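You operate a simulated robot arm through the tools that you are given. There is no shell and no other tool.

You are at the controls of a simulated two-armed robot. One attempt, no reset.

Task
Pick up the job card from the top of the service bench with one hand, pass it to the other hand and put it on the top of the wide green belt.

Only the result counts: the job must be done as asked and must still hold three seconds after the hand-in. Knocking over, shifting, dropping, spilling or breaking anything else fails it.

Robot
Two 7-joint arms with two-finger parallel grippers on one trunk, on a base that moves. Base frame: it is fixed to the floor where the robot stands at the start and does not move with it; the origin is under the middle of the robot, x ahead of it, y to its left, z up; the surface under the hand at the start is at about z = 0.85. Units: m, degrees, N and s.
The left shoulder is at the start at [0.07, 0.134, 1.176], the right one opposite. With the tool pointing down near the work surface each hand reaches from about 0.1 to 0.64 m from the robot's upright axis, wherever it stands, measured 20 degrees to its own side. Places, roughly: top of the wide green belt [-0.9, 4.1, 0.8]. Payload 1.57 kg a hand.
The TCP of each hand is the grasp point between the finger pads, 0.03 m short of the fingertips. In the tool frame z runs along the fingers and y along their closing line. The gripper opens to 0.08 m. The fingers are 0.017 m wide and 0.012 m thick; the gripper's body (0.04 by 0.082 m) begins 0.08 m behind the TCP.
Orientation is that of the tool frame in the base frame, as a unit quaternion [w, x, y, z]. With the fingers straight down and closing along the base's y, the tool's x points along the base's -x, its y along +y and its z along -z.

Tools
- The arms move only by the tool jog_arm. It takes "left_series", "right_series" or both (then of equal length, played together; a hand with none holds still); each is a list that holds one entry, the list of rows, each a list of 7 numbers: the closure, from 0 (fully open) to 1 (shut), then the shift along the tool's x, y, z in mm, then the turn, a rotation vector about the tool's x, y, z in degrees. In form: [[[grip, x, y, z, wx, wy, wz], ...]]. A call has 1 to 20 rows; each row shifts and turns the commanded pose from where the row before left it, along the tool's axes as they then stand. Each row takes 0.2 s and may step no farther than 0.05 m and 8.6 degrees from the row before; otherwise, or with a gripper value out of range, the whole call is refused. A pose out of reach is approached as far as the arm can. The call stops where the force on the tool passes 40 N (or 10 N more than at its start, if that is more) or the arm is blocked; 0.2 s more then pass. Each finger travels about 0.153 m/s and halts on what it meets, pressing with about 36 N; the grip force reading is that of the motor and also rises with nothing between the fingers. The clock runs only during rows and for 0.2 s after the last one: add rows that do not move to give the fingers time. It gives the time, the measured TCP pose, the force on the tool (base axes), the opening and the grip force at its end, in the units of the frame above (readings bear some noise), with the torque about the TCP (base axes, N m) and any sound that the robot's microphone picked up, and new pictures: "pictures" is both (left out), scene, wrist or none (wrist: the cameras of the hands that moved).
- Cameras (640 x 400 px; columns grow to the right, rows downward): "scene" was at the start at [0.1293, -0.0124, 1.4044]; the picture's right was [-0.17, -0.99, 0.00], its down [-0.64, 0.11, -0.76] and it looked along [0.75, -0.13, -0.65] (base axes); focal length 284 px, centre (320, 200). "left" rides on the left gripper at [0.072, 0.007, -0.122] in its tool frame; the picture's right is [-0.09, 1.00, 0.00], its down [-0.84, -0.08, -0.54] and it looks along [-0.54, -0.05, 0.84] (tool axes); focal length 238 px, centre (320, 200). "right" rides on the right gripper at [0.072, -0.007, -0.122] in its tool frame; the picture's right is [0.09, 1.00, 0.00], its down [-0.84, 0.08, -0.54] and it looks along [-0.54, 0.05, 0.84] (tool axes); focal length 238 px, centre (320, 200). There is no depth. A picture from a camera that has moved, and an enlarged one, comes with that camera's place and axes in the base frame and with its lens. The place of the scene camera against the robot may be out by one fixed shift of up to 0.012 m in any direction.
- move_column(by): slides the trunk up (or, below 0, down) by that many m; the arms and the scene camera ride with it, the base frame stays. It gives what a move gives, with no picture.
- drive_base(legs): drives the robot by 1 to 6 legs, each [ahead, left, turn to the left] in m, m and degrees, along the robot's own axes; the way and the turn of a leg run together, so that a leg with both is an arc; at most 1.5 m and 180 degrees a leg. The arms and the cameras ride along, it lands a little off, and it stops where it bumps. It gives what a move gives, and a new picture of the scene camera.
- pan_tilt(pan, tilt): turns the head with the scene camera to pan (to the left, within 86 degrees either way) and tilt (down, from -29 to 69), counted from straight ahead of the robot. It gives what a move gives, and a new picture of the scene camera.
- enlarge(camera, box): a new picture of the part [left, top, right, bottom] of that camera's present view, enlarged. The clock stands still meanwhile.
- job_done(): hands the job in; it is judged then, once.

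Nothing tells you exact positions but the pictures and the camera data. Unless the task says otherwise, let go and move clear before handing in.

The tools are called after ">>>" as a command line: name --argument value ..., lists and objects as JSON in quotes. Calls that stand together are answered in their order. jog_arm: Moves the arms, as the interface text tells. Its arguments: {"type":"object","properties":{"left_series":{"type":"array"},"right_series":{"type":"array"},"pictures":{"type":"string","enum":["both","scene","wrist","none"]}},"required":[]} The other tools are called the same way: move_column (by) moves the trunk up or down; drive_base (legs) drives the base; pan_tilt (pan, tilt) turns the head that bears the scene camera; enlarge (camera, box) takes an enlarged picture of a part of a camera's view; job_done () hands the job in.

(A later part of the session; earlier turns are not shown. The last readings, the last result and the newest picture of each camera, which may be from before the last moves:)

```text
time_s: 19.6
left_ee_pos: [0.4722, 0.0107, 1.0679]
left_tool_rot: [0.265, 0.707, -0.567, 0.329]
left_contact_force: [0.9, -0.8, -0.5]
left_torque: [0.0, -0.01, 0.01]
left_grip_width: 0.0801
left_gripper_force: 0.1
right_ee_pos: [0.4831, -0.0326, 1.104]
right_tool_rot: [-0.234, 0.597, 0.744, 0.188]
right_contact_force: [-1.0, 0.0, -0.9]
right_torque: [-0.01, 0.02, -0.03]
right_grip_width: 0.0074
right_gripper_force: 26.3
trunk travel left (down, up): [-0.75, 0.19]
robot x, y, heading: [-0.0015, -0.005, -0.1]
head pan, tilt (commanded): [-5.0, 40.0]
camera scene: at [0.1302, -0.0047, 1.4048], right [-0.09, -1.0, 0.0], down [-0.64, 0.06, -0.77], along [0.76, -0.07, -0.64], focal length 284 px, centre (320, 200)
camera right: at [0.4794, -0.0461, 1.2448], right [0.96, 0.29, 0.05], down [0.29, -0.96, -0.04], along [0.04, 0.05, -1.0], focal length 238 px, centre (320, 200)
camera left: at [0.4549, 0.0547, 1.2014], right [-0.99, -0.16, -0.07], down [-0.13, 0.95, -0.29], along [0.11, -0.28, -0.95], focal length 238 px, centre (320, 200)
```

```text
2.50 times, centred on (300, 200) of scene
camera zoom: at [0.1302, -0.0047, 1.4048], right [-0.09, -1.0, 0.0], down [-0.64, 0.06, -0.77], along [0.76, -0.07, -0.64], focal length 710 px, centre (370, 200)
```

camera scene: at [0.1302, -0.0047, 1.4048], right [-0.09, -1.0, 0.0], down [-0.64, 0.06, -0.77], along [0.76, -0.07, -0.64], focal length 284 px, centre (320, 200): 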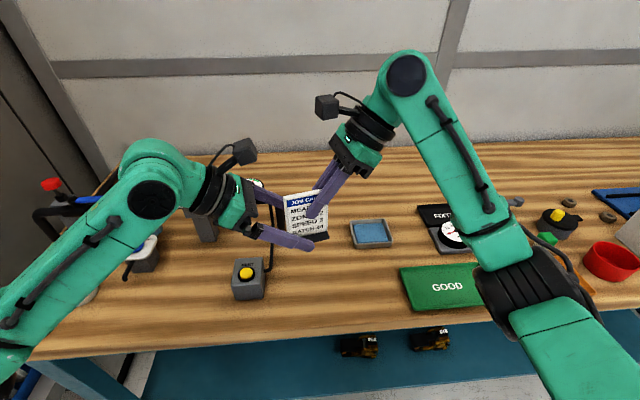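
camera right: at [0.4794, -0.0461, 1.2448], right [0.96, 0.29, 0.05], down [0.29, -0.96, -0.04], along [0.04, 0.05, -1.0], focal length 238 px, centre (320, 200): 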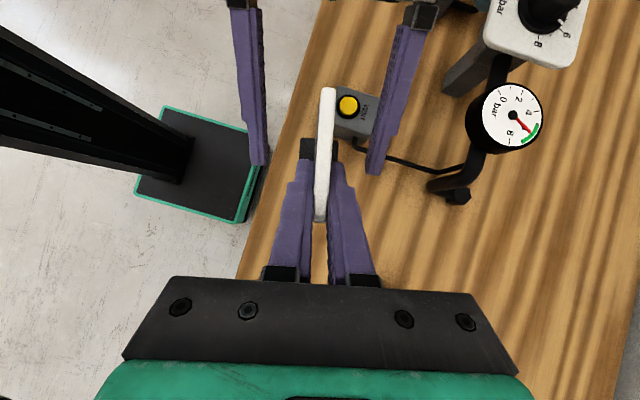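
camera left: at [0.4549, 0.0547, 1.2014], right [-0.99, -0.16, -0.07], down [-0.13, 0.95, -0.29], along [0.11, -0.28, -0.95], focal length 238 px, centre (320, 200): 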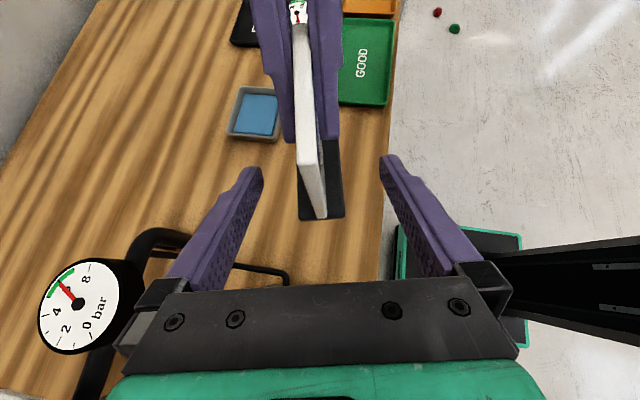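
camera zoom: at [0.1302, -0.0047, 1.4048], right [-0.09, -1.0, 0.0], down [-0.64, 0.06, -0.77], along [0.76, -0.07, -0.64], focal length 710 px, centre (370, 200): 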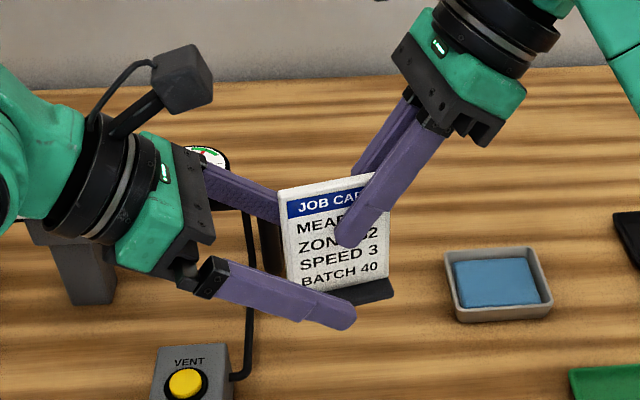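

Both hands are clear of each other. I'll go 6 mm farther in, correct 1.2 mm sideways, and close to near contact.

>>> jog_arm --left_series '[[[0, 3.9, -1.2, 4.6, 0, 0, 0], [0.5, 0, 0, 0, 0, 0, 0], [0.8, 0, 0, 0, 0, 0, 0], [0.8, 0, 0, 0, 0, 0, 0]]]' --right_series '[[[1, 0, 0, 0, 0, 0, 0], [1, 0, 0, 0, 0, 0, 0], [1, 0, 0, 0, 0, 0, 0], [1, 0, 0, 0, 0, 0, 0]]]' --pictures "wrist"

>>> enlarge --camera "left" --box '[240, 80, 400, 240]'

>>> enlarge --camera "scene" --box '[240, 160, 360, 256]'

```text
time_s: 20.6
left_ee_pos: [0.4762, 0.0058, 1.0681]
left_tool_rot: [0.266, 0.706, -0.568, 0.329]
left_contact_force: [-1.1, 0.3, 0.5]
left_torque: [0.04, 0.01, 0.03]
left_grip_width: 0.0159
left_gripper_force: 0.1
right_ee_pos: [0.4839, -0.0333, 1.103]
right_tool_rot: [-0.234, 0.597, 0.744, 0.188]
right_contact_force: [-0.5, 0.5, -0.4]
right_torque: [-0.02, -0.02, 0.01]
right_grip_width: 0.0072
right_gripper_force: 26.2
trunk travel left (down, up): [-0.75, 0.19]
robot x, y, heading: [-0.0009, -0.0022, 0.1]
head pan, tilt (commanded): [-5.0, 40.0]
camera right: at [0.4798, -0.0467, 1.2446], right [0.96, 0.29, 0.05], down [0.29, -0.96, -0.04], along [0.04, 0.05, -1.0], focal length 238 px, centre (320, 200)
camera left: at [0.458, 0.0492, 1.2011], right [-0.99, -0.16, -0.07], down [-0.13, 0.95, -0.29], along [0.11, -0.28, -0.95], focal length 238 px, centre (320, 200)
```

right: 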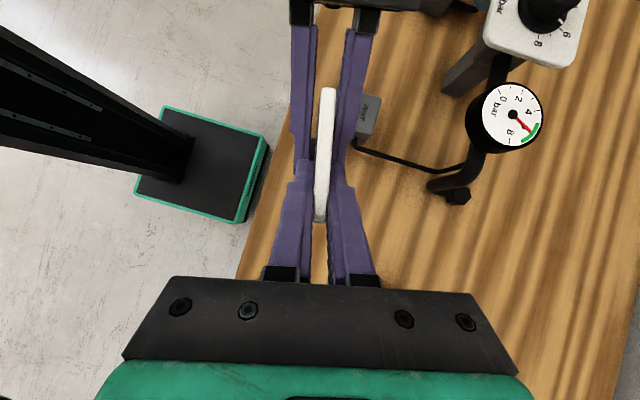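
left: 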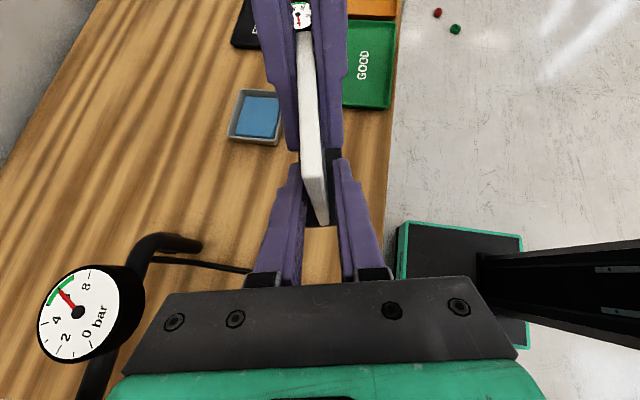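

```text
2.50 times, centred on (320, 160) of left
camera zoom: at [0.458, 0.0492, 1.2011], right [-0.99, -0.16, -0.07], down [-0.13, 0.95, -0.29], along [0.11, -0.28, -0.95], focal length 596 px, centre (320, 300)
```

zoom: 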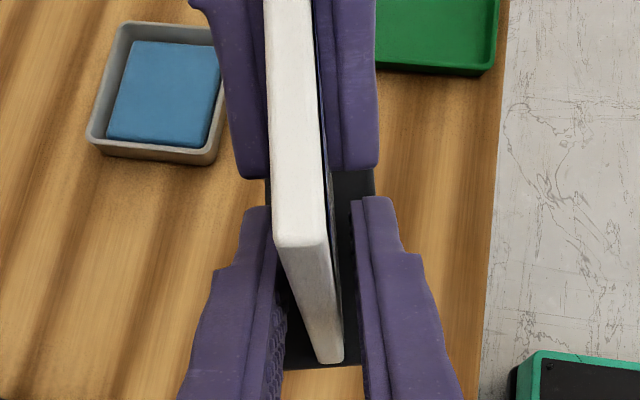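

```text
4.17 times, centred on (300, 208) of scene
camera zoom: at [0.1307, -0.0053, 1.4048], right [-0.09, -1.0, 0.0], down [-0.64, 0.06, -0.77], along [0.76, -0.07, -0.64], focal length 1183 px, centre (403, 167)
```

zoom: 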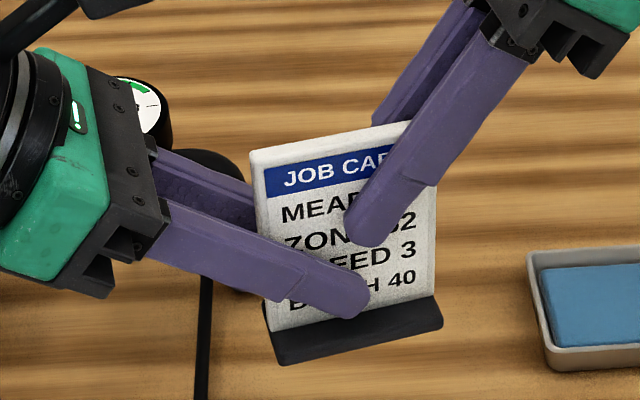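

The left fingers straddle the lower left of the card with clear space to the right fingers and the foot. I'll close the left hand fully while the right still holds.

>>> jog_arm --left_series '[[[0.87, 0, 0, 0, 0, 0, 0], [1, 0, 0, 0, 0, 0, 0], [1, 0, 0, 0, 0, 0, 0], [1, 0, 0, 0, 0, 0, 0]]]' --right_series '[[[1, 0, 0, 0, 0, 0, 0], [1, 0, 0, 0, 0, 0, 0], [1, 0, 0, 0, 0, 0, 0], [1, 0, 0, 0, 0, 0, 0]]]' --pictures "wrist"

>>> enlarge --camera "scene" --box '[240, 160, 360, 256]'

```text
time_s: 21.6
left_ee_pos: [0.476, 0.0055, 1.0669]
left_tool_rot: [0.264, 0.707, -0.568, 0.329]
left_contact_force: [1.5, -1.0, 0.0]
left_torque: [0.05, -0.02, 0.02]
left_grip_width: 0.0073
left_gripper_force: 26.6
right_ee_pos: [0.4839, -0.0344, 1.1029]
right_tool_rot: [-0.234, 0.598, 0.743, 0.188]
right_contact_force: [-1.3, 1.2, -1.1]
right_torque: [-0.05, 0.01, -0.01]
right_grip_width: 0.0076
right_gripper_force: 26.6
trunk travel left (down, up): [-0.75, 0.19]
robot x, y, heading: [-0.0005, 0.0048, 0.2]
head pan, tilt (commanded): [-5.0, 40.0]
camera right: at [0.4797, -0.0465, 1.2447], right [0.96, 0.29, 0.05], down [0.29, -0.96, -0.04], along [0.04, 0.05, -1.0], focal length 238 px, centre (320, 200)
camera left: at [0.4579, 0.0494, 1.2011], right [-0.99, -0.16, -0.07], down [-0.13, 0.95, -0.29], along [0.11, -0.28, -0.95], focal length 238 px, centre (320, 200)
```

right: 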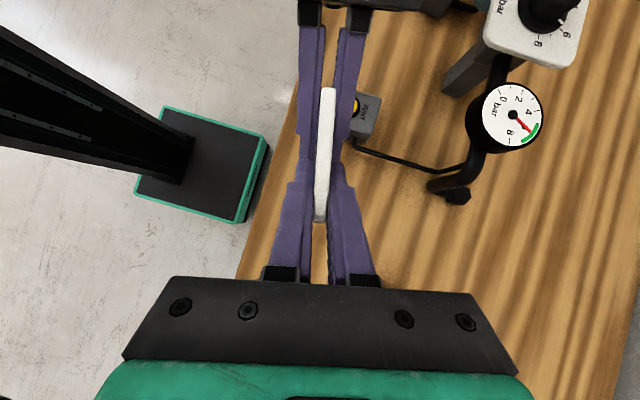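
left: 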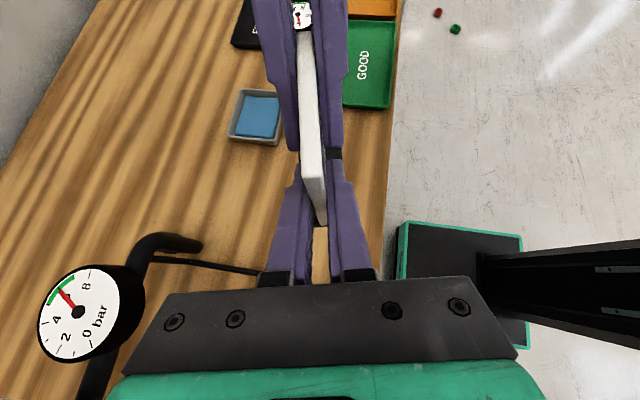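

```text
4.17 times, centred on (300, 208) of scene
camera zoom: at [0.1306, -0.0052, 1.4048], right [-0.09, -1.0, 0.0], down [-0.64, 0.06, -0.77], along [0.76, -0.07, -0.64], focal length 1183 px, centre (403, 167)
```

zoom: 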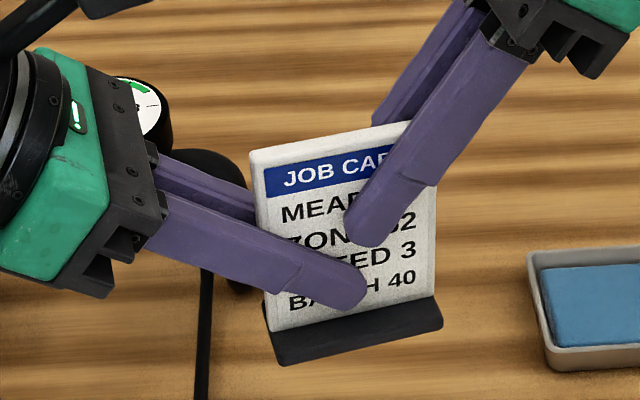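

Both hands now hold the card at 7.3 mm. I'll open the right hand and withdraw it along its fingers while the left holds on.

>>> jog_arm --right_series '[[[0.8, 0, 0, 0, 0, 0, 0], [0.4, 0, 0, 0, 0, 0, 0], [0.2, 0, 0, 0, 0, 0, 0], [0.2, 0, 0, -20, 0, 0, 0], [0.2, 0, 0, -30, 0, 0, 0], [0.2, 0, 0, -35, 0, 0, 0], [0.2, 0, 0, -35, 0, 0, 0]]]' --left_series '[[[1, 0, 0, 0, 0, 0, 0], [1, 0, 0, 0, 0, 0, 0], [1, 0, 0, 0, 0, 0, 0], [1, 0, 0, 0, 0, 0, 0], [1, 0, 0, 0, 0, 0, 0], [1, 0, 0, 0, 0, 0, 0], [1, 0, 0, 0, 0, 0, 0]]]' --pictures "both"

```text
time_s: 23.2
left_ee_pos: [0.476, 0.0058, 1.0683]
left_tool_rot: [0.265, 0.706, -0.568, 0.329]
left_contact_force: [0.1, 0.2, -0.5]
left_torque: [0.01, 0.01, -0.01]
left_grip_width: 0.0074
left_gripper_force: 26.9
right_ee_pos: [0.4995, -0.1028, 1.2013]
right_tool_rot: [-0.234, 0.597, 0.744, 0.188]
right_contact_force: [0.2, 0.2, -0.1]
right_torque: [0.03, 0.01, -0.01]
right_grip_width: 0.064
right_gripper_force: 0.0
trunk travel left (down, up): [-0.75, 0.19]
robot x, y, heading: [0.004, 0.0017, 0.1]
head pan, tilt (commanded): [-5.0, 40.0]
camera scene: at [0.1296, -0.0055, 1.4048], right [-0.09, -1.0, 0.0], down [-0.64, 0.06, -0.77], along [0.76, -0.07, -0.64], focal length 284 px, centre (320, 200)
camera right: at [0.4946, -0.1155, 1.3409], right [0.96, 0.29, 0.05], down [0.29, -0.96, -0.04], along [0.04, 0.05, -1.0], focal length 238 px, centre (320, 200)
camera left: at [0.4571, 0.0491, 1.2014], right [-0.99, -0.16, -0.07], down [-0.13, 0.95, -0.29], along [0.11, -0.28, -0.95], focal length 238 px, centre (320, 200)
```

scene: 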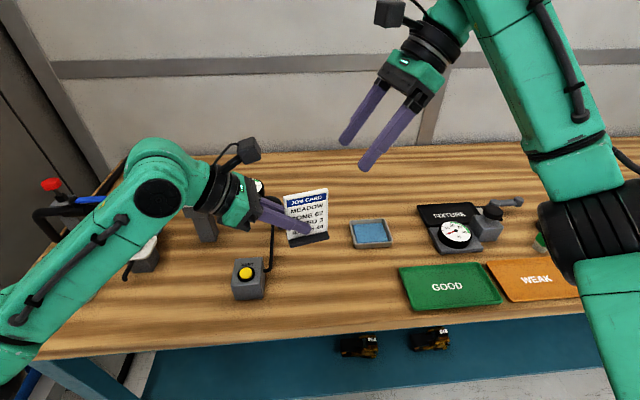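
right: 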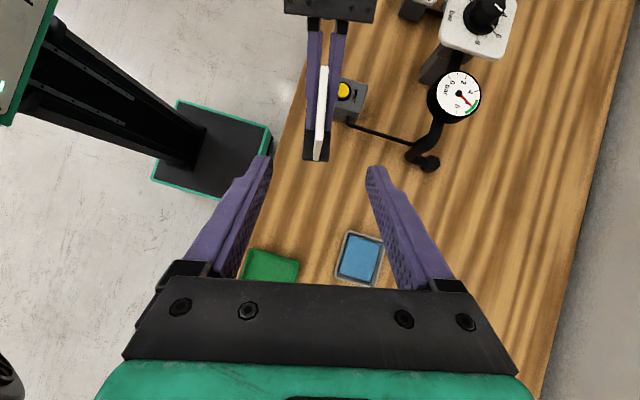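
left: 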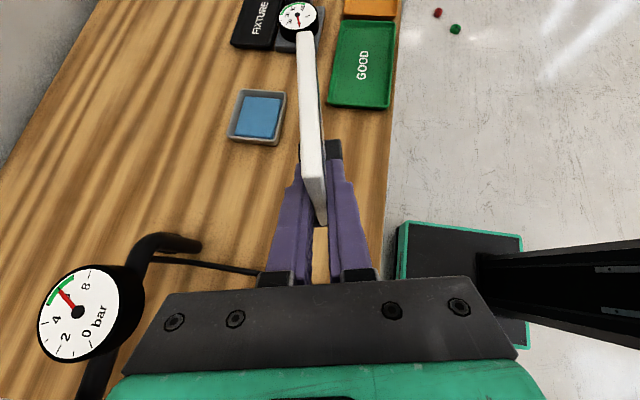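

The handover is done: the left hand alone holds the card and the right hand is clear. Now I'll raise the trunk a little for clearance and look at the floor to the left and right before driving.

>>> move_column --by 0.1

>>> pan_tilt --pan 86 --tilt 35

```text
time_s: 24.6
left_ee_pos: [0.4756, 0.0065, 1.1674]
left_tool_rot: [0.265, 0.706, -0.568, 0.329]
left_contact_force: [-0.2, 1.0, -0.7]
left_torque: [0.01, 0.02, -0.02]
left_grip_width: 0.0072
left_gripper_force: 27.3
right_ee_pos: [0.5003, -0.1001, 1.3003]
right_tool_rot: [-0.234, 0.598, 0.743, 0.189]
right_contact_force: [0.2, -0.3, 0.6]
right_torque: [-0.01, -0.01, 0.05]
right_grip_width: 0.064
right_gripper_force: 0.1
trunk travel left (down, up): [-0.85, 0.09]
robot x, y, heading: [0.0027, -0.0022, -0.0]
head pan, tilt (commanded): [-5.0, 40.0]
```

```text
time_s: 26.2
left_ee_pos: [0.475, 0.0059, 1.1678]
left_tool_rot: [0.265, 0.706, -0.568, 0.328]
left_contact_force: [-0.1, 0.6, -0.6]
left_torque: [0.03, 0.01, 0.01]
left_grip_width: 0.0075
left_gripper_force: 26.6
right_ee_pos: [0.4994, -0.1018, 1.2987]
right_tool_rot: [-0.234, 0.599, 0.742, 0.189]
right_contact_force: [0.9, 0.4, 0.3]
right_torque: [-0.03, 0.01, 0.0]
right_grip_width: 0.0639
right_gripper_force: 0.0
trunk travel left (down, up): [-0.85, 0.09]
robot x, y, heading: [0.0019, 0.0036, 0.2]
head pan, tilt (commanded): [85.9, 35.0]
camera scene: at [0.0522, 0.09, 1.5124], right [1.0, -0.07, 0.0], down [-0.04, -0.57, -0.82], along [0.06, 0.82, -0.57], focal length 284 px, centre (320, 200)
```

scene: 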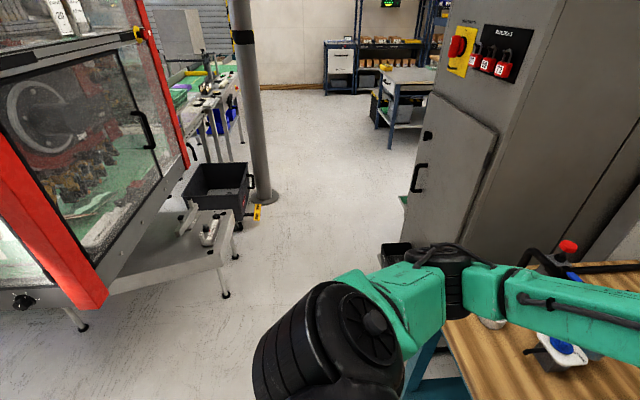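

The corridor along +y is open between the column near (-0.3, 2.35) and the cabinet near (0.85, 1.7). I'll back off the bench and then turn left to face along it.

>>> drive_base --legs '[[-0.28, 0, 0]]'

>>> pan_tilt --pan 60 --tilt 35

```text
time_s: 28.2
left_ee_pos: [0.1942, 0.002, 1.1677]
left_tool_rot: [0.268, 0.703, -0.572, 0.327]
left_contact_force: [0.0, 0.3, -0.9]
left_torque: [0.0, 0.01, 0.0]
left_grip_width: 0.0073
left_gripper_force: 26.5
right_ee_pos: [0.2167, -0.1071, 1.2982]
right_tool_rot: [-0.234, 0.603, 0.739, 0.189]
right_contact_force: [0.5, -0.2, 1.0]
right_torque: [0.03, -0.01, 0.0]
right_grip_width: 0.064
right_gripper_force: 0.1
trunk travel left (down, up): [-0.85, 0.09]
robot x, y, heading: [-0.2801, 0.0014, -0.9]
head pan, tilt (commanded): [85.9, 35.0]
camera scene: at [-0.2265, 0.0913, 1.5122], right [1.0, -0.09, 0.0], down [-0.05, -0.57, -0.82], along [0.07, 0.82, -0.57], focal length 284 px, centre (320, 200)
```

scene: 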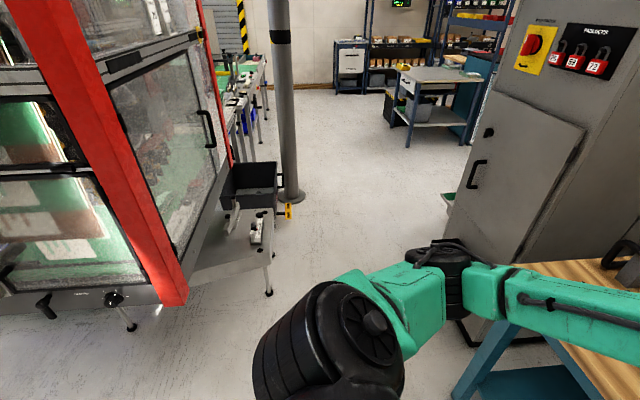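

```text
time_s: 29.1
left_ee_pos: [0.1934, 0.0009, 1.1686]
left_tool_rot: [0.268, 0.702, -0.573, 0.327]
left_contact_force: [0.5, 0.4, -1.1]
left_torque: [0.0, 0.0, 0.02]
left_grip_width: 0.0076
left_gripper_force: 27.5
right_ee_pos: [0.2149, -0.1075, 1.2997]
right_tool_rot: [-0.232, 0.603, 0.739, 0.19]
right_contact_force: [0.2, 0.0, 0.5]
right_torque: [0.0, -0.01, -0.02]
right_grip_width: 0.0642
right_gripper_force: 0.1
trunk travel left (down, up): [-0.85, 0.09]
robot x, y, heading: [-0.2866, 0.0043, -0.8]
head pan, tilt (commanded): [60.0, 35.0]
camera scene: at [-0.1923, 0.0792, 1.5124], right [0.86, -0.51, 0.0], down [-0.29, -0.49, -0.82], along [0.42, 0.7, -0.57], focal length 284 px, centre (320, 200)
```

scene: 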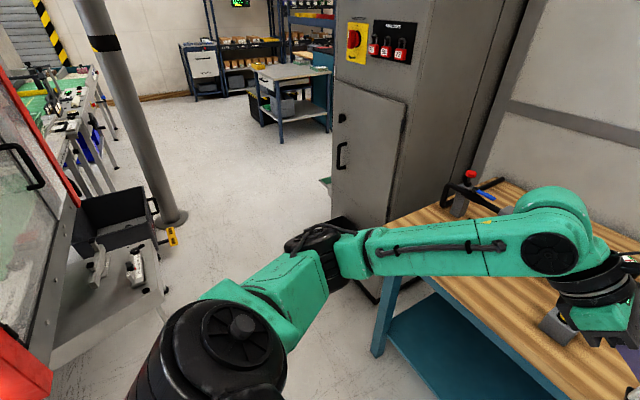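

The corridor is passable. I'll turn left 90° in place first and check the pose and view.

>>> drive_base --legs '[[0, 0, 90]]'

>>> pan_tilt --pan 0 --tilt 25

```text
time_s: 33.4
left_ee_pos: [-0.2988, 0.4766, 1.1671]
left_tool_rot: [-0.05, 0.9, 0.109, 0.419]
left_contact_force: [0.2, 0.8, 0.9]
left_torque: [0.01, -0.02, 0.03]
left_grip_width: 0.0074
left_gripper_force: 26.8
right_ee_pos: [-0.1921, 0.5041, 1.2993]
right_tool_rot: [-0.298, -0.114, 0.947, -0.036]
right_contact_force: [-0.3, -1.0, -0.5]
right_torque: [0.01, -0.03, 0.01]
right_grip_width: 0.064
right_gripper_force: 0.0
trunk travel left (down, up): [-0.85, 0.09]
robot x, y, heading: [-0.2842, 0.0011, 91.2]
head pan, tilt (commanded): [60.0, 35.0]
camera scene: at [-0.3651, 0.097, 1.5124], right [0.48, 0.88, 0.0], down [0.5, -0.28, -0.82], along [-0.72, 0.39, -0.57], focal length 284 px, centre (320, 200)
```

scene: 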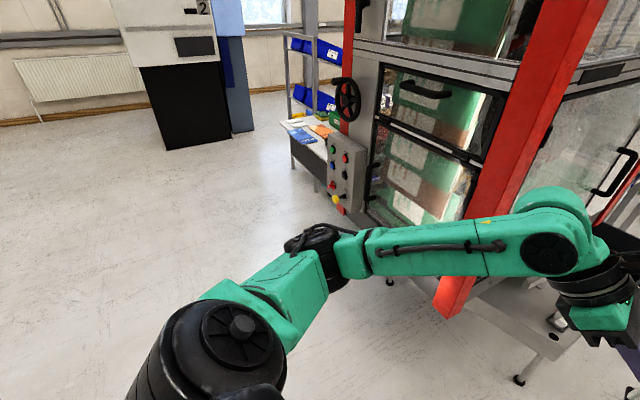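

```text
time_s: 34.7
left_ee_pos: [-0.2999, 0.4781, 1.1687]
left_tool_rot: [-0.05, 0.9, 0.109, 0.419]
left_contact_force: [-0.5, -0.5, -0.1]
left_torque: [0.01, -0.01, 0.01]
left_grip_width: 0.0075
left_gripper_force: 26.9
right_ee_pos: [-0.1928, 0.5041, 1.2992]
right_tool_rot: [-0.299, -0.114, 0.947, -0.035]
right_contact_force: [-0.4, 0.1, -0.5]
right_torque: [-0.05, 0.0, -0.02]
right_grip_width: 0.064
right_gripper_force: 0.0
trunk travel left (down, up): [-0.85, 0.09]
robot x, y, heading: [-0.2834, 0.0012, 90.9]
head pan, tilt (commanded): [0.0, 25.0]
camera scene: at [-0.2904, 0.1468, 1.5281], right [1.0, 0.02, 0.0], down [0.01, -0.42, -0.91], along [-0.02, 0.91, -0.42], focal length 284 px, centre (320, 200)
```

scene: 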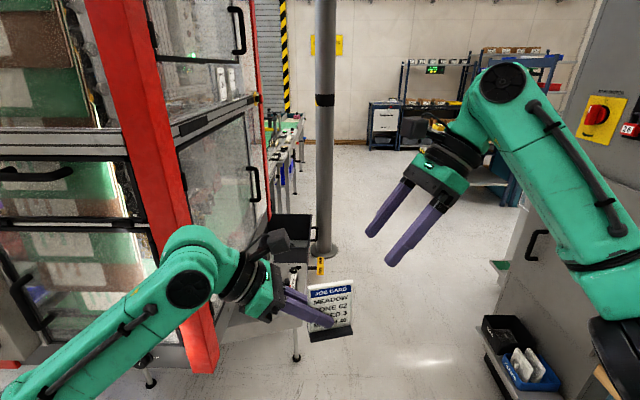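

Facing the corridor now, I can see low bins near the cabinet foot on the right. I'll enlarge to place them before moving on.

>>> enlarge --camera "scene" --box '[440, 230, 640, 400]'

>>> enlarge --camera "scene" --box '[230, 80, 430, 280]'

```text
2.35 times, centred on (540, 315) of scene
camera zoom: at [-0.2904, 0.1468, 1.5281], right [1.0, 0.02, 0.0], down [0.01, -0.42, -0.91], along [-0.02, 0.91, -0.42], focal length 668 px, centre (-198, -71)
```

zoom: 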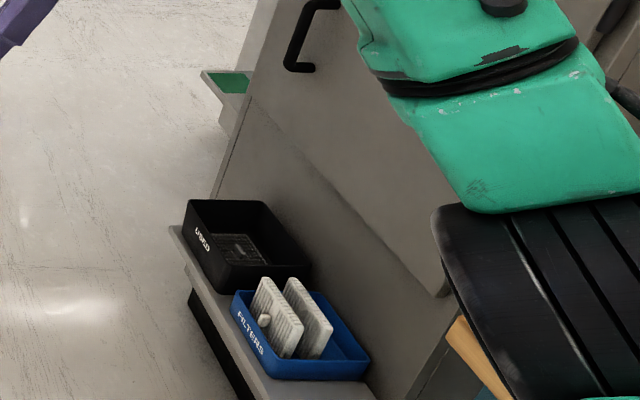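

```text
2.00 times, centred on (330, 180) of scene
camera zoom: at [-0.2904, 0.1468, 1.5281], right [1.0, 0.02, 0.0], down [0.01, -0.42, -0.91], along [-0.02, 0.91, -0.42], focal length 568 px, centre (300, 240)
```

zoom: 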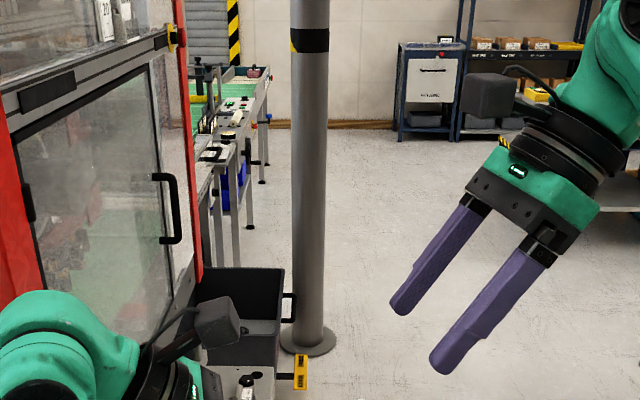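

The bins sit on a ledge at the cabinet, which starts at about x=0.54. I'll go diagonally to about (0.05, 0.6) and then straight to y≈1.25.

>>> drive_base --legs '[[0.6, -0.33, -1], [0.65, 0, 0]]'

```text
time_s: 41.8
left_ee_pos: [0.0348, 1.7532, 1.1688]
left_tool_rot: [-0.044, 0.901, 0.095, 0.421]
left_contact_force: [-0.6, -0.2, -1.8]
left_torque: [0.0, 0.02, -0.01]
left_grip_width: 0.0072
left_gripper_force: 26.9
right_ee_pos: [0.142, 1.7753, 1.2991]
right_tool_rot: [-0.299, -0.1, 0.949, -0.031]
right_contact_force: [0.0, -1.5, -0.8]
right_torque: [0.02, -0.03, 0.01]
right_grip_width: 0.0641
right_gripper_force: 0.0
trunk travel left (down, up): [-0.85, 0.09]
robot x, y, heading: [0.0349, 1.2798, 89.4]
head pan, tilt (commanded): [0.0, 25.0]
camera scene: at [0.0333, 1.4216, 1.5283], right [1.0, -0.01, 0.0], down [0.0, -0.42, -0.91], along [0.01, 0.91, -0.42], focal length 284 px, centre (320, 200)
```

scene: 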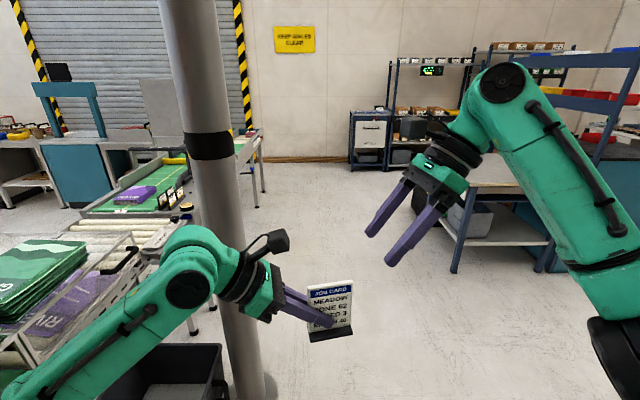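

The column stays at (-0.31, 2.33), as computed. I'll shift right to x≈0.36 and pass it, stopping at y≈2.9.

>>> drive_base --legs '[[0.52, -0.325, 0.6], [1.05, 0, 0]]'

>>> pan_tilt --pan 50 --tilt 25

```text
time_s: 50.1
left_ee_pos: [0.3744, 3.2879, 1.1681]
left_tool_rot: [-0.045, 0.902, 0.096, 0.419]
left_contact_force: [0.5, -0.3, -1.5]
left_torque: [0.02, 0.0, -0.01]
left_grip_width: 0.0076
left_gripper_force: 26.6
right_ee_pos: [0.4819, 3.3118, 1.299]
right_tool_rot: [-0.299, -0.102, 0.948, -0.033]
right_contact_force: [-0.2, -0.2, -0.1]
right_torque: [0.0, 0.01, 0.0]
right_grip_width: 0.0641
right_gripper_force: 0.1
trunk travel left (down, up): [-0.85, 0.09]
robot x, y, heading: [0.3777, 2.8128, 89.5]
head pan, tilt (commanded): [0.0, 25.0]
camera scene: at [0.3749, 2.9576, 1.5282], right [1.0, 0.0, 0.0], down [0.0, -0.42, -0.91], along [0.0, 0.91, -0.42], focal length 284 px, centre (320, 200)
```

scene: 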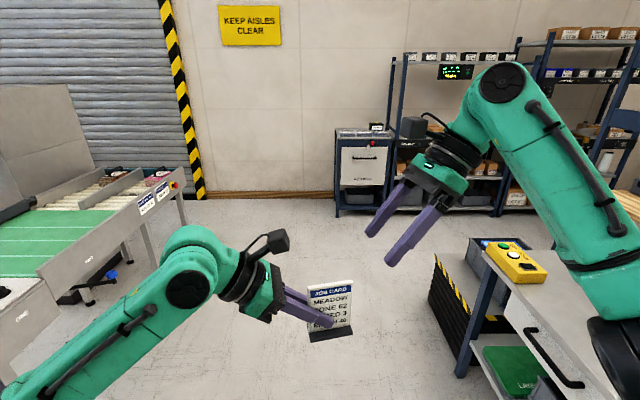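

```text
time_s: 51.3
left_ee_pos: [0.3752, 3.2892, 1.1677]
left_tool_rot: [-0.043, 0.901, 0.095, 0.42]
left_contact_force: [-1.4, -0.3, -0.7]
left_torque: [0.03, 0.01, -0.04]
left_grip_width: 0.0076
left_gripper_force: 27.1
right_ee_pos: [0.4839, 3.3127, 1.2974]
right_tool_rot: [-0.299, -0.101, 0.948, -0.032]
right_contact_force: [-0.1, 0.1, -0.6]
right_torque: [0.0, 0.0, 0.02]
right_grip_width: 0.064
right_gripper_force: 0.1
trunk travel left (down, up): [-0.85, 0.09]
robot x, y, heading: [0.3769, 2.8136, 89.7]
head pan, tilt (commanded): [50.0, 25.0]
camera scene: at [0.3043, 2.9258, 1.5281], right [0.65, 0.76, 0.0], down [0.32, -0.27, -0.91], along [-0.69, 0.59, -0.42], focal length 284 px, centre (320, 200)
```

scene: 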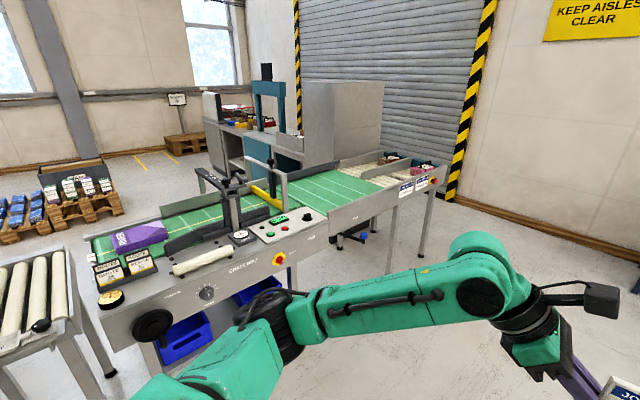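

The wide green belt is the section right of the yellow guard, matching [-0.9, 4.1, 0.8]. I'll enlarge it to see what's near the intended spot.

>>> enlarge --camera "scene" --box '[220, 130, 460, 280]'

>>> enlarge --camera "scene" --box '[80, 160, 320, 310]'

```text
2.67 times, centred on (340, 205) of scene
camera zoom: at [0.3043, 2.9258, 1.5281], right [0.65, 0.76, 0.0], down [0.32, -0.27, -0.91], along [-0.69, 0.59, -0.42], focal length 757 px, centre (267, 187)
```

zoom: 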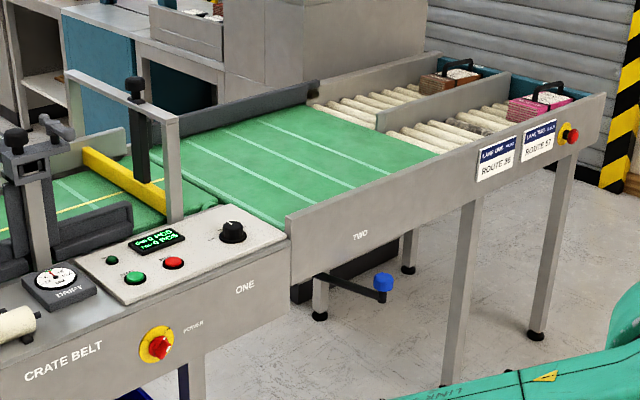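

```text
2.67 times, centred on (200, 235) of scene
camera zoom: at [0.3043, 2.9258, 1.5281], right [0.65, 0.76, 0.0], down [0.32, -0.27, -0.91], along [-0.69, 0.59, -0.42], focal length 757 px, centre (640, 107)
```

zoom: 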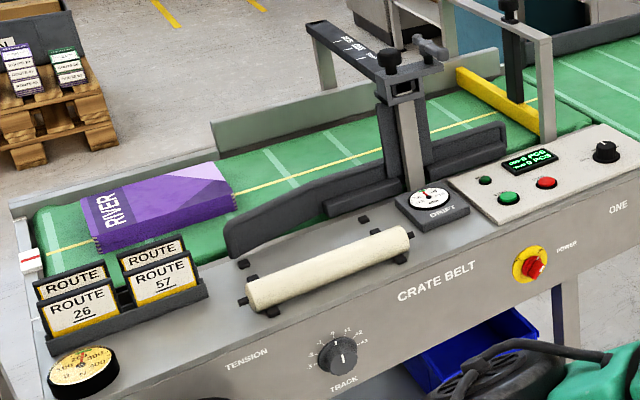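

The wide belt spans roughly x -1.25 to -0.72 and y 3.82 to 4.39, with a control panel and frame beyond its left end at y<3.8. To keep the left elbow away from that panel, I'll yaw the left hand about 39° so the fingers point forward-right.

>>> jog_arm --left_series '[[[1, 0, 0, 0, 5.944, 0, -4.99], [1, 0, 0, 0, 5.944, 0, -4.99], [1, 0, 0, 0, 5.944, 0, -4.99], [1, 0, 0, 0, 5.944, 0, -4.99], [1, 0, 0, 0, 5.944, 0, -4.99], [1, 0, 0, 0, 0, 0, 0]]]' --pictures "both"

```text
time_s: 52.9
left_ee_pos: [0.3484, 3.3003, 1.1687]
left_tool_rot: [-0.22, 0.82, 0.394, 0.353]
left_contact_force: [-0.1, -0.9, 0.2]
left_torque: [-0.05, -0.01, 0.0]
left_grip_width: 0.0073
left_gripper_force: 26.8
right_ee_pos: [0.4838, 3.3125, 1.2977]
right_tool_rot: [-0.3, -0.101, 0.948, -0.032]
right_contact_force: [-0.1, 0.2, -0.1]
right_torque: [0.01, -0.02, -0.01]
right_grip_width: 0.0642
right_gripper_force: 0.1
trunk travel left (down, up): [-0.85, 0.09]
robot x, y, heading: [0.376, 2.8162, 89.8]
head pan, tilt (commanded): [50.0, 25.0]
stopped in row 6 (left hand): the arm was blocked; the commanded pose is now the measured one
camera scene: at [0.3046, 2.9257, 1.5282], right [0.65, 0.76, 0.0], down [0.32, -0.27, -0.91], along [-0.69, 0.59, -0.42], focal length 284 px, centre (320, 200)
camera left: at [0.3356, 3.2526, 1.3031], right [0.76, -0.64, -0.15], down [-0.65, -0.71, -0.27], along [0.06, 0.3, -0.95], focal length 238 px, centre (320, 200)
```

scene: 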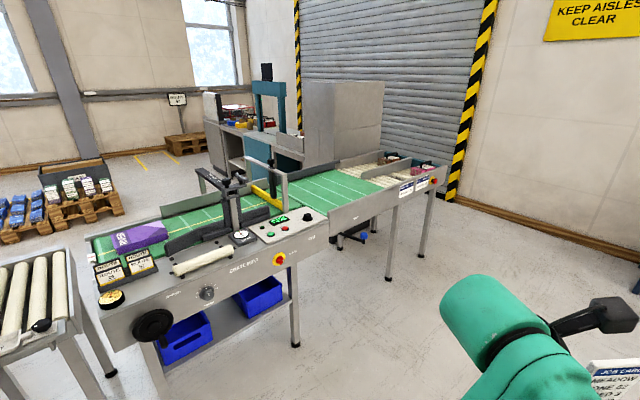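
left: 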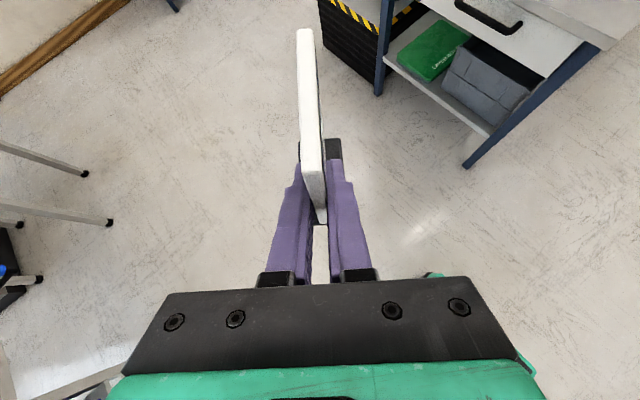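

The arm stopped at a limit or contact near the end of the turn, though the forces are low and the card is still held. I'll look at the arm's posture before doing more.

>>> pan_tilt --pan 20 --tilt 50

```text
time_s: 53.8
left_ee_pos: [0.35, 3.3006, 1.1689]
left_tool_rot: [-0.22, 0.819, 0.394, 0.353]
left_contact_force: [0.7, -0.4, -0.3]
left_torque: [0.02, 0.01, 0.0]
left_grip_width: 0.0075
left_gripper_force: 26.7
right_ee_pos: [0.4832, 3.3131, 1.2998]
right_tool_rot: [-0.3, -0.099, 0.948, -0.031]
right_contact_force: [-0.2, -0.7, -0.7]
right_torque: [-0.01, -0.01, -0.01]
right_grip_width: 0.0638
right_gripper_force: 0.0
trunk travel left (down, up): [-0.85, 0.09]
robot x, y, heading: [0.3761, 2.813, 89.7]
head pan, tilt (commanded): [20.0, 50.0]
camera scene: at [0.3482, 2.9388, 1.4907], right [0.94, 0.34, 0.0], down [0.26, -0.72, -0.64], along [-0.22, 0.61, -0.77], focal length 284 px, centre (320, 200)
```

scene: 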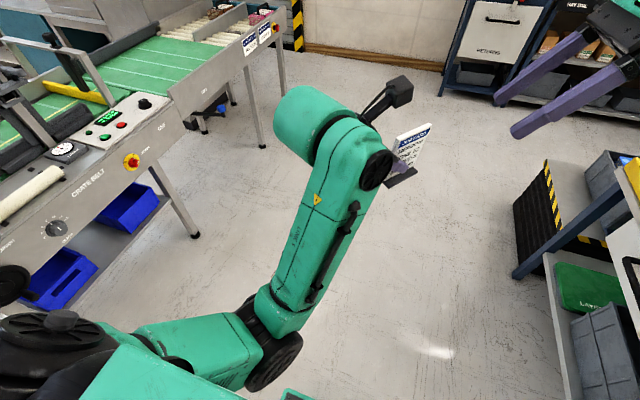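

The IK swung the elbow down and inward and ran into a joint limit, so this yaw isn't useful. I'll turn the hand back to the earlier orientation, in the open here, and see whether the elbow returns.

>>> jog_arm --left_series '[[[1, 2, 9, 1, -5.75, 0.443, 3.91], [1, 2, 9, 1, -5.75, 0.443, 3.91], [1, 2, 9, 1, -5.75, 0.443, 3.91], [1, 0, 0, 0, -5.75, 0.443, 3.91], [1, 0, 0, 0, -5.75, 0.443, 3.91], [1, 0, 0, 0, -5.75, 0.443, 3.91], [1, 0, 0, 0, 0, 0, 0]]]' --pictures "both"

```text
time_s: 54.7
left_ee_pos: [0.3304, 3.2985, 1.1467]
left_tool_rot: [-0.16, 0.89, 0.266, 0.332]
left_contact_force: [0.4, -0.4, -0.8]
left_torque: [0.03, 0.03, -0.03]
left_grip_width: 0.0075
left_gripper_force: 26.6
right_ee_pos: [0.4826, 3.3139, 1.2988]
right_tool_rot: [-0.299, -0.101, 0.948, -0.032]
right_contact_force: [-0.1, -0.2, 0.4]
right_torque: [0.02, 0.02, -0.01]
right_grip_width: 0.0639
right_gripper_force: 0.0
trunk travel left (down, up): [-0.85, 0.09]
robot x, y, heading: [0.3777, 2.8154, 90.0]
head pan, tilt (commanded): [20.0, 50.0]
stopped in row 4 (left hand): the arm was blocked; the commanded pose is now the measured one
camera scene: at [0.3484, 2.9392, 1.4906], right [0.94, 0.34, 0.0], down [0.26, -0.72, -0.64], along [-0.22, 0.6, -0.77], focal length 284 px, centre (320, 200)
camera left: at [0.3183, 3.2616, 1.283], right [0.52, -0.84, -0.17], down [-0.85, -0.5, -0.16], along [0.05, 0.23, -0.97], focal length 238 px, centre (320, 200)
```

scene: 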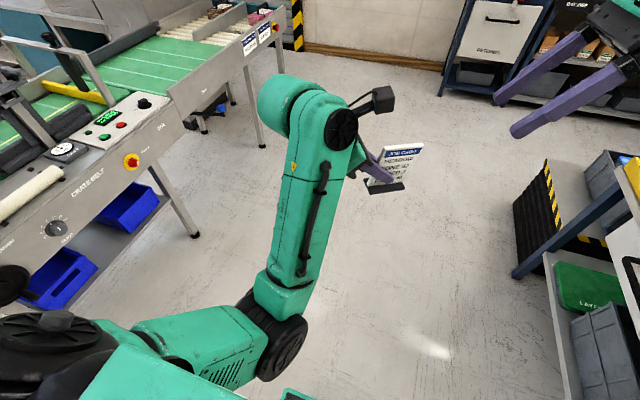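
left: 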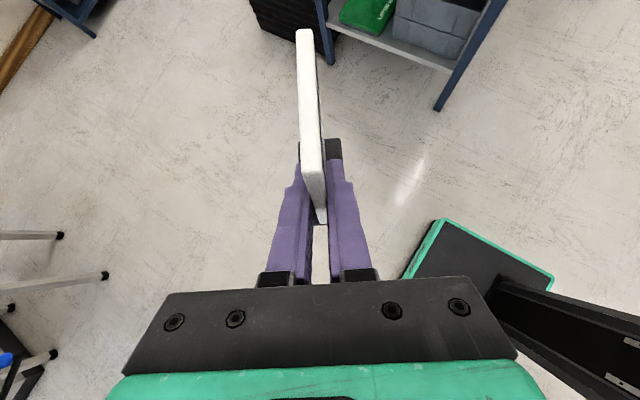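

The elbow-in posture is limited by the wrist bend. Moving the hand forward and down should level the forearm and relieve it, and the space ahead is open floor.

>>> jog_arm --left_series '[[[1, -8.9, -13.5, 26.6, 0, 0, 0], [1, -8.9, -13.5, 26.6, 0, 0, 0], [1, -8.9, -13.5, 26.6, 0, 0, 0], [1, -8.9, -13.5, 26.6, 0, 0, 0], [1, -8.9, -13.5, 26.6, 0, 0, 0], [1, 0, 0, 0, 0, 0, 0]]]' --pictures "scene"

```text
time_s: 56.3
left_ee_pos: [0.2863, 3.4038, 1.0198]
left_tool_rot: [-0.18, 0.896, 0.28, 0.293]
left_contact_force: [-0.6, 0.3, -0.6]
left_torque: [0.01, 0.0, 0.02]
left_grip_width: 0.0076
left_gripper_force: 26.3
right_ee_pos: [0.4819, 3.3141, 1.2992]
right_tool_rot: [-0.299, -0.101, 0.948, -0.032]
right_contact_force: [-0.4, -0.2, 0.3]
right_torque: [0.0, 0.01, 0.04]
right_grip_width: 0.064
right_gripper_force: 0.0
trunk travel left (down, up): [-0.85, 0.09]
robot x, y, heading: [0.3768, 2.8118, 89.7]
head pan, tilt (commanded): [20.0, 50.0]
stopped in row 6 (left hand): the arm was blocked; the commanded pose is now the measured one
camera scene: at [0.3482, 2.9385, 1.4907], right [0.94, 0.34, 0.0], down [0.26, -0.72, -0.64], along [-0.22, 0.6, -0.77], focal length 284 px, centre (320, 200)
```

scene: 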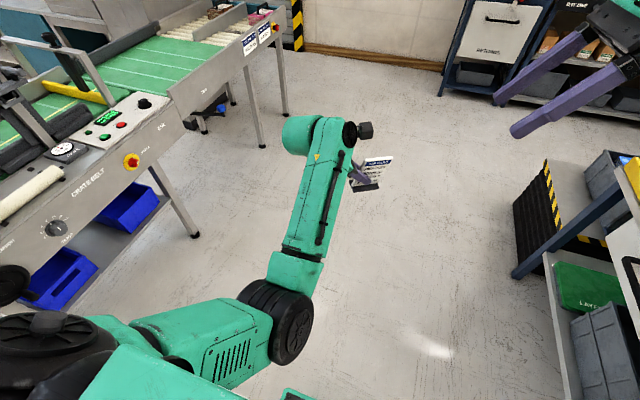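

The elbow-down posture works but is limited when reaching inward. Placing farther to the robot's left should suit it, so I'll move the hand left and level the card again as a test here in the open.

>>> jog_arm --left_series '[[[1, -29.9, -6.3, -14.5, 0, 0, 0], [1, -29.9, -6.3, -14.5, 0, 0, 0], [1, -29.8, -6.2, -14.5, 0, 0, 0], [1, 0, 0, 0, -0.53, 3.4, -3.87], [1, 0, 0, 0, -0.53, 3.4, -3.87], [1, 0, 0, 0, -0.54, 3.4, -3.86], [1, 0, 0, 0, 0, 0, 0]]]' --pictures "both"

```text
time_s: 58.1
left_ee_pos: [0.1641, 3.3631, 0.9996]
left_tool_rot: [-0.175, 0.842, 0.356, 0.367]
left_contact_force: [0.4, -0.1, -1.7]
left_torque: [0.01, 0.0, 0.01]
left_grip_width: 0.0076
left_gripper_force: 26.7
right_ee_pos: [0.4824, 3.3129, 1.2985]
right_tool_rot: [-0.299, -0.101, 0.948, -0.032]
right_contact_force: [0.7, 0.0, -0.2]
right_torque: [0.01, 0.04, -0.02]
right_grip_width: 0.0643
right_gripper_force: 0.1
trunk travel left (down, up): [-0.85, 0.09]
robot x, y, heading: [0.3773, 2.8096, 89.4]
head pan, tilt (commanded): [20.0, 50.0]
stopped in row 7 (left hand): the arm was blocked; the commanded pose is now the measured one
camera scene: at [0.3484, 2.9389, 1.4906], right [0.94, 0.34, 0.0], down [0.26, -0.72, -0.64], along [-0.22, 0.6, -0.77], focal length 284 px, centre (320, 200)
camera left: at [0.1431, 3.3232, 1.1338], right [0.68, -0.72, -0.1], down [-0.72, -0.64, -0.26], along [0.12, 0.25, -0.96], focal length 238 px, centre (320, 200)
```

scene: 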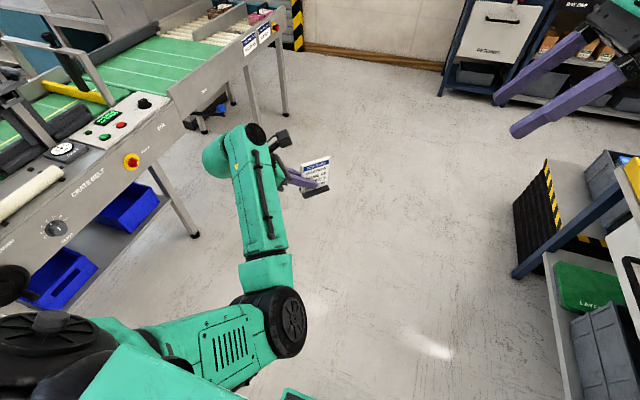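
left: 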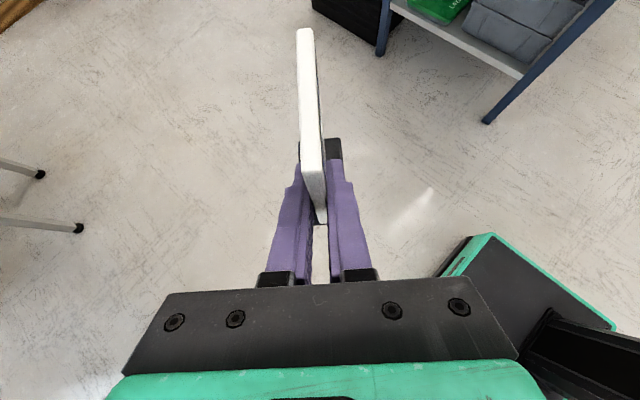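

The card is nearly level and held, with the hand at about 0.55 ahead and 0.21 left. I'll test lowering the hand by 10 cm with the arm here in the open, which should keep the elbow high relative to the hand.

>>> jog_arm --left_series '[[[1, -18.6, 0.8, 16.8, 0, 0, 0], [1, -18.6, 0.8, 16.8, 0, 0, 0], [1, -18.6, 0.8, 16.8, 0, 0, 0], [1, -18.5, 0.8, 16.7, 0, 0, 0], [1, 0, 0, 0, 0, 0, 0]]]' --pictures "both"

```text
time_s: 59.3
left_ee_pos: [0.1643, 3.3662, 0.9011]
left_tool_rot: [-0.179, 0.841, 0.355, 0.366]
left_contact_force: [0.2, 0.1, -0.4]
left_torque: [-0.01, 0.02, 0.0]
left_grip_width: 0.0075
left_gripper_force: 26.9
right_ee_pos: [0.4822, 3.3115, 1.2983]
right_tool_rot: [-0.299, -0.101, 0.948, -0.032]
right_contact_force: [0.3, -0.8, -0.3]
right_torque: [0.0, -0.03, 0.0]
right_grip_width: 0.0639
right_gripper_force: 0.0
trunk travel left (down, up): [-0.85, 0.09]
robot x, y, heading: [0.3801, 2.8138, 89.9]
head pan, tilt (commanded): [20.0, 50.0]
camera scene: at [0.3484, 2.9388, 1.4906], right [0.94, 0.34, 0.0], down [0.26, -0.72, -0.64], along [-0.22, 0.6, -0.77], focal length 284 px, centre (320, 200)
camera left: at [0.1437, 3.3245, 1.036], right [0.68, -0.72, -0.11], down [-0.72, -0.64, -0.26], along [0.12, 0.25, -0.96], focal length 238 px, centre (320, 200)
```

scene: 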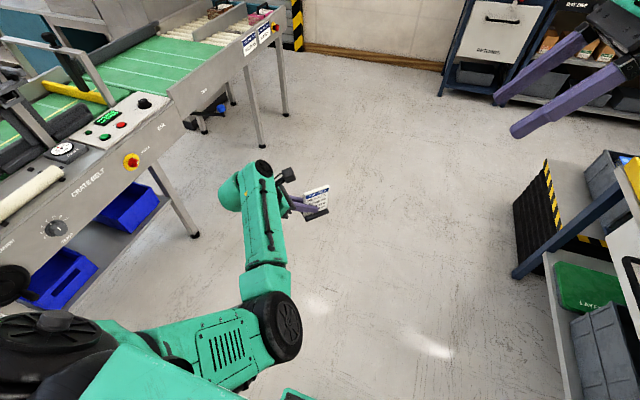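
left: 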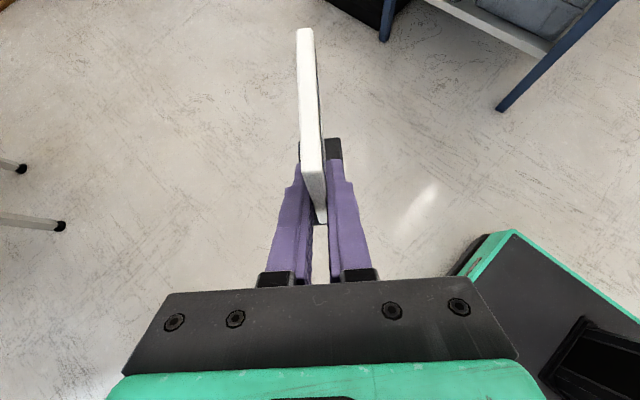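

The arm followed exactly this time. I'll correct the last 2° of lean and go down to the placing height here as a rehearsal.

>>> jog_arm --left_series '[[[1, 0, 0, 0, -1.54, 1.8, -1.84], [1, -15.3, 0, 12.9, 0, 0, 0], [1, -15.3, 0, 12.9, 0, 0, 0], [1, 0, 0, 0, 0, 0, 0]]]' --pictures "scene"

>>> enlarge --camera "scene" --box '[180, 130, 380, 290]'

```text
time_s: 60.3
left_ee_pos: [0.168, 3.3629, 0.8587]
left_tool_rot: [-0.163, 0.832, 0.361, 0.389]
left_contact_force: [-1.2, 0.4, -0.9]
left_torque: [-0.01, 0.02, -0.04]
left_grip_width: 0.0074
left_gripper_force: 26.8
right_ee_pos: [0.4827, 3.3131, 1.2995]
right_tool_rot: [-0.299, -0.102, 0.948, -0.032]
right_contact_force: [0.9, -0.8, 0.6]
right_torque: [-0.01, -0.01, 0.01]
right_grip_width: 0.064
right_gripper_force: 0.1
trunk travel left (down, up): [-0.85, 0.09]
robot x, y, heading: [0.3771, 2.8159, 89.5]
head pan, tilt (commanded): [20.0, 50.0]
camera scene: at [0.3486, 2.9387, 1.4906], right [0.94, 0.34, 0.0], down [0.26, -0.72, -0.64], along [-0.22, 0.6, -0.77], focal length 284 px, centre (320, 200)
```

scene: 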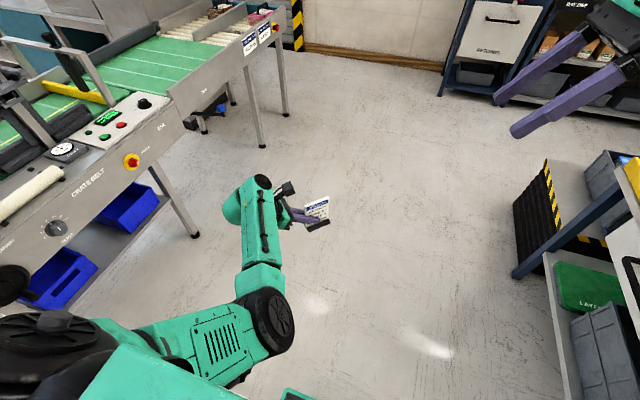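

```text
2.50 times, centred on (280, 210) of scene
camera zoom: at [0.3486, 2.9387, 1.4906], right [0.94, 0.34, 0.0], down [0.26, -0.72, -0.64], along [-0.22, 0.6, -0.77], focal length 710 px, centre (420, 175)
```

zoom: 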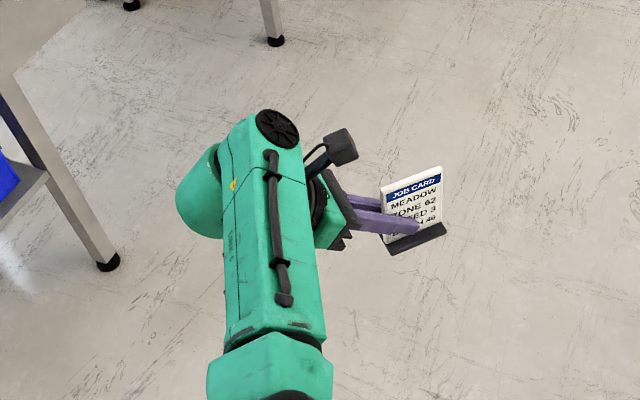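

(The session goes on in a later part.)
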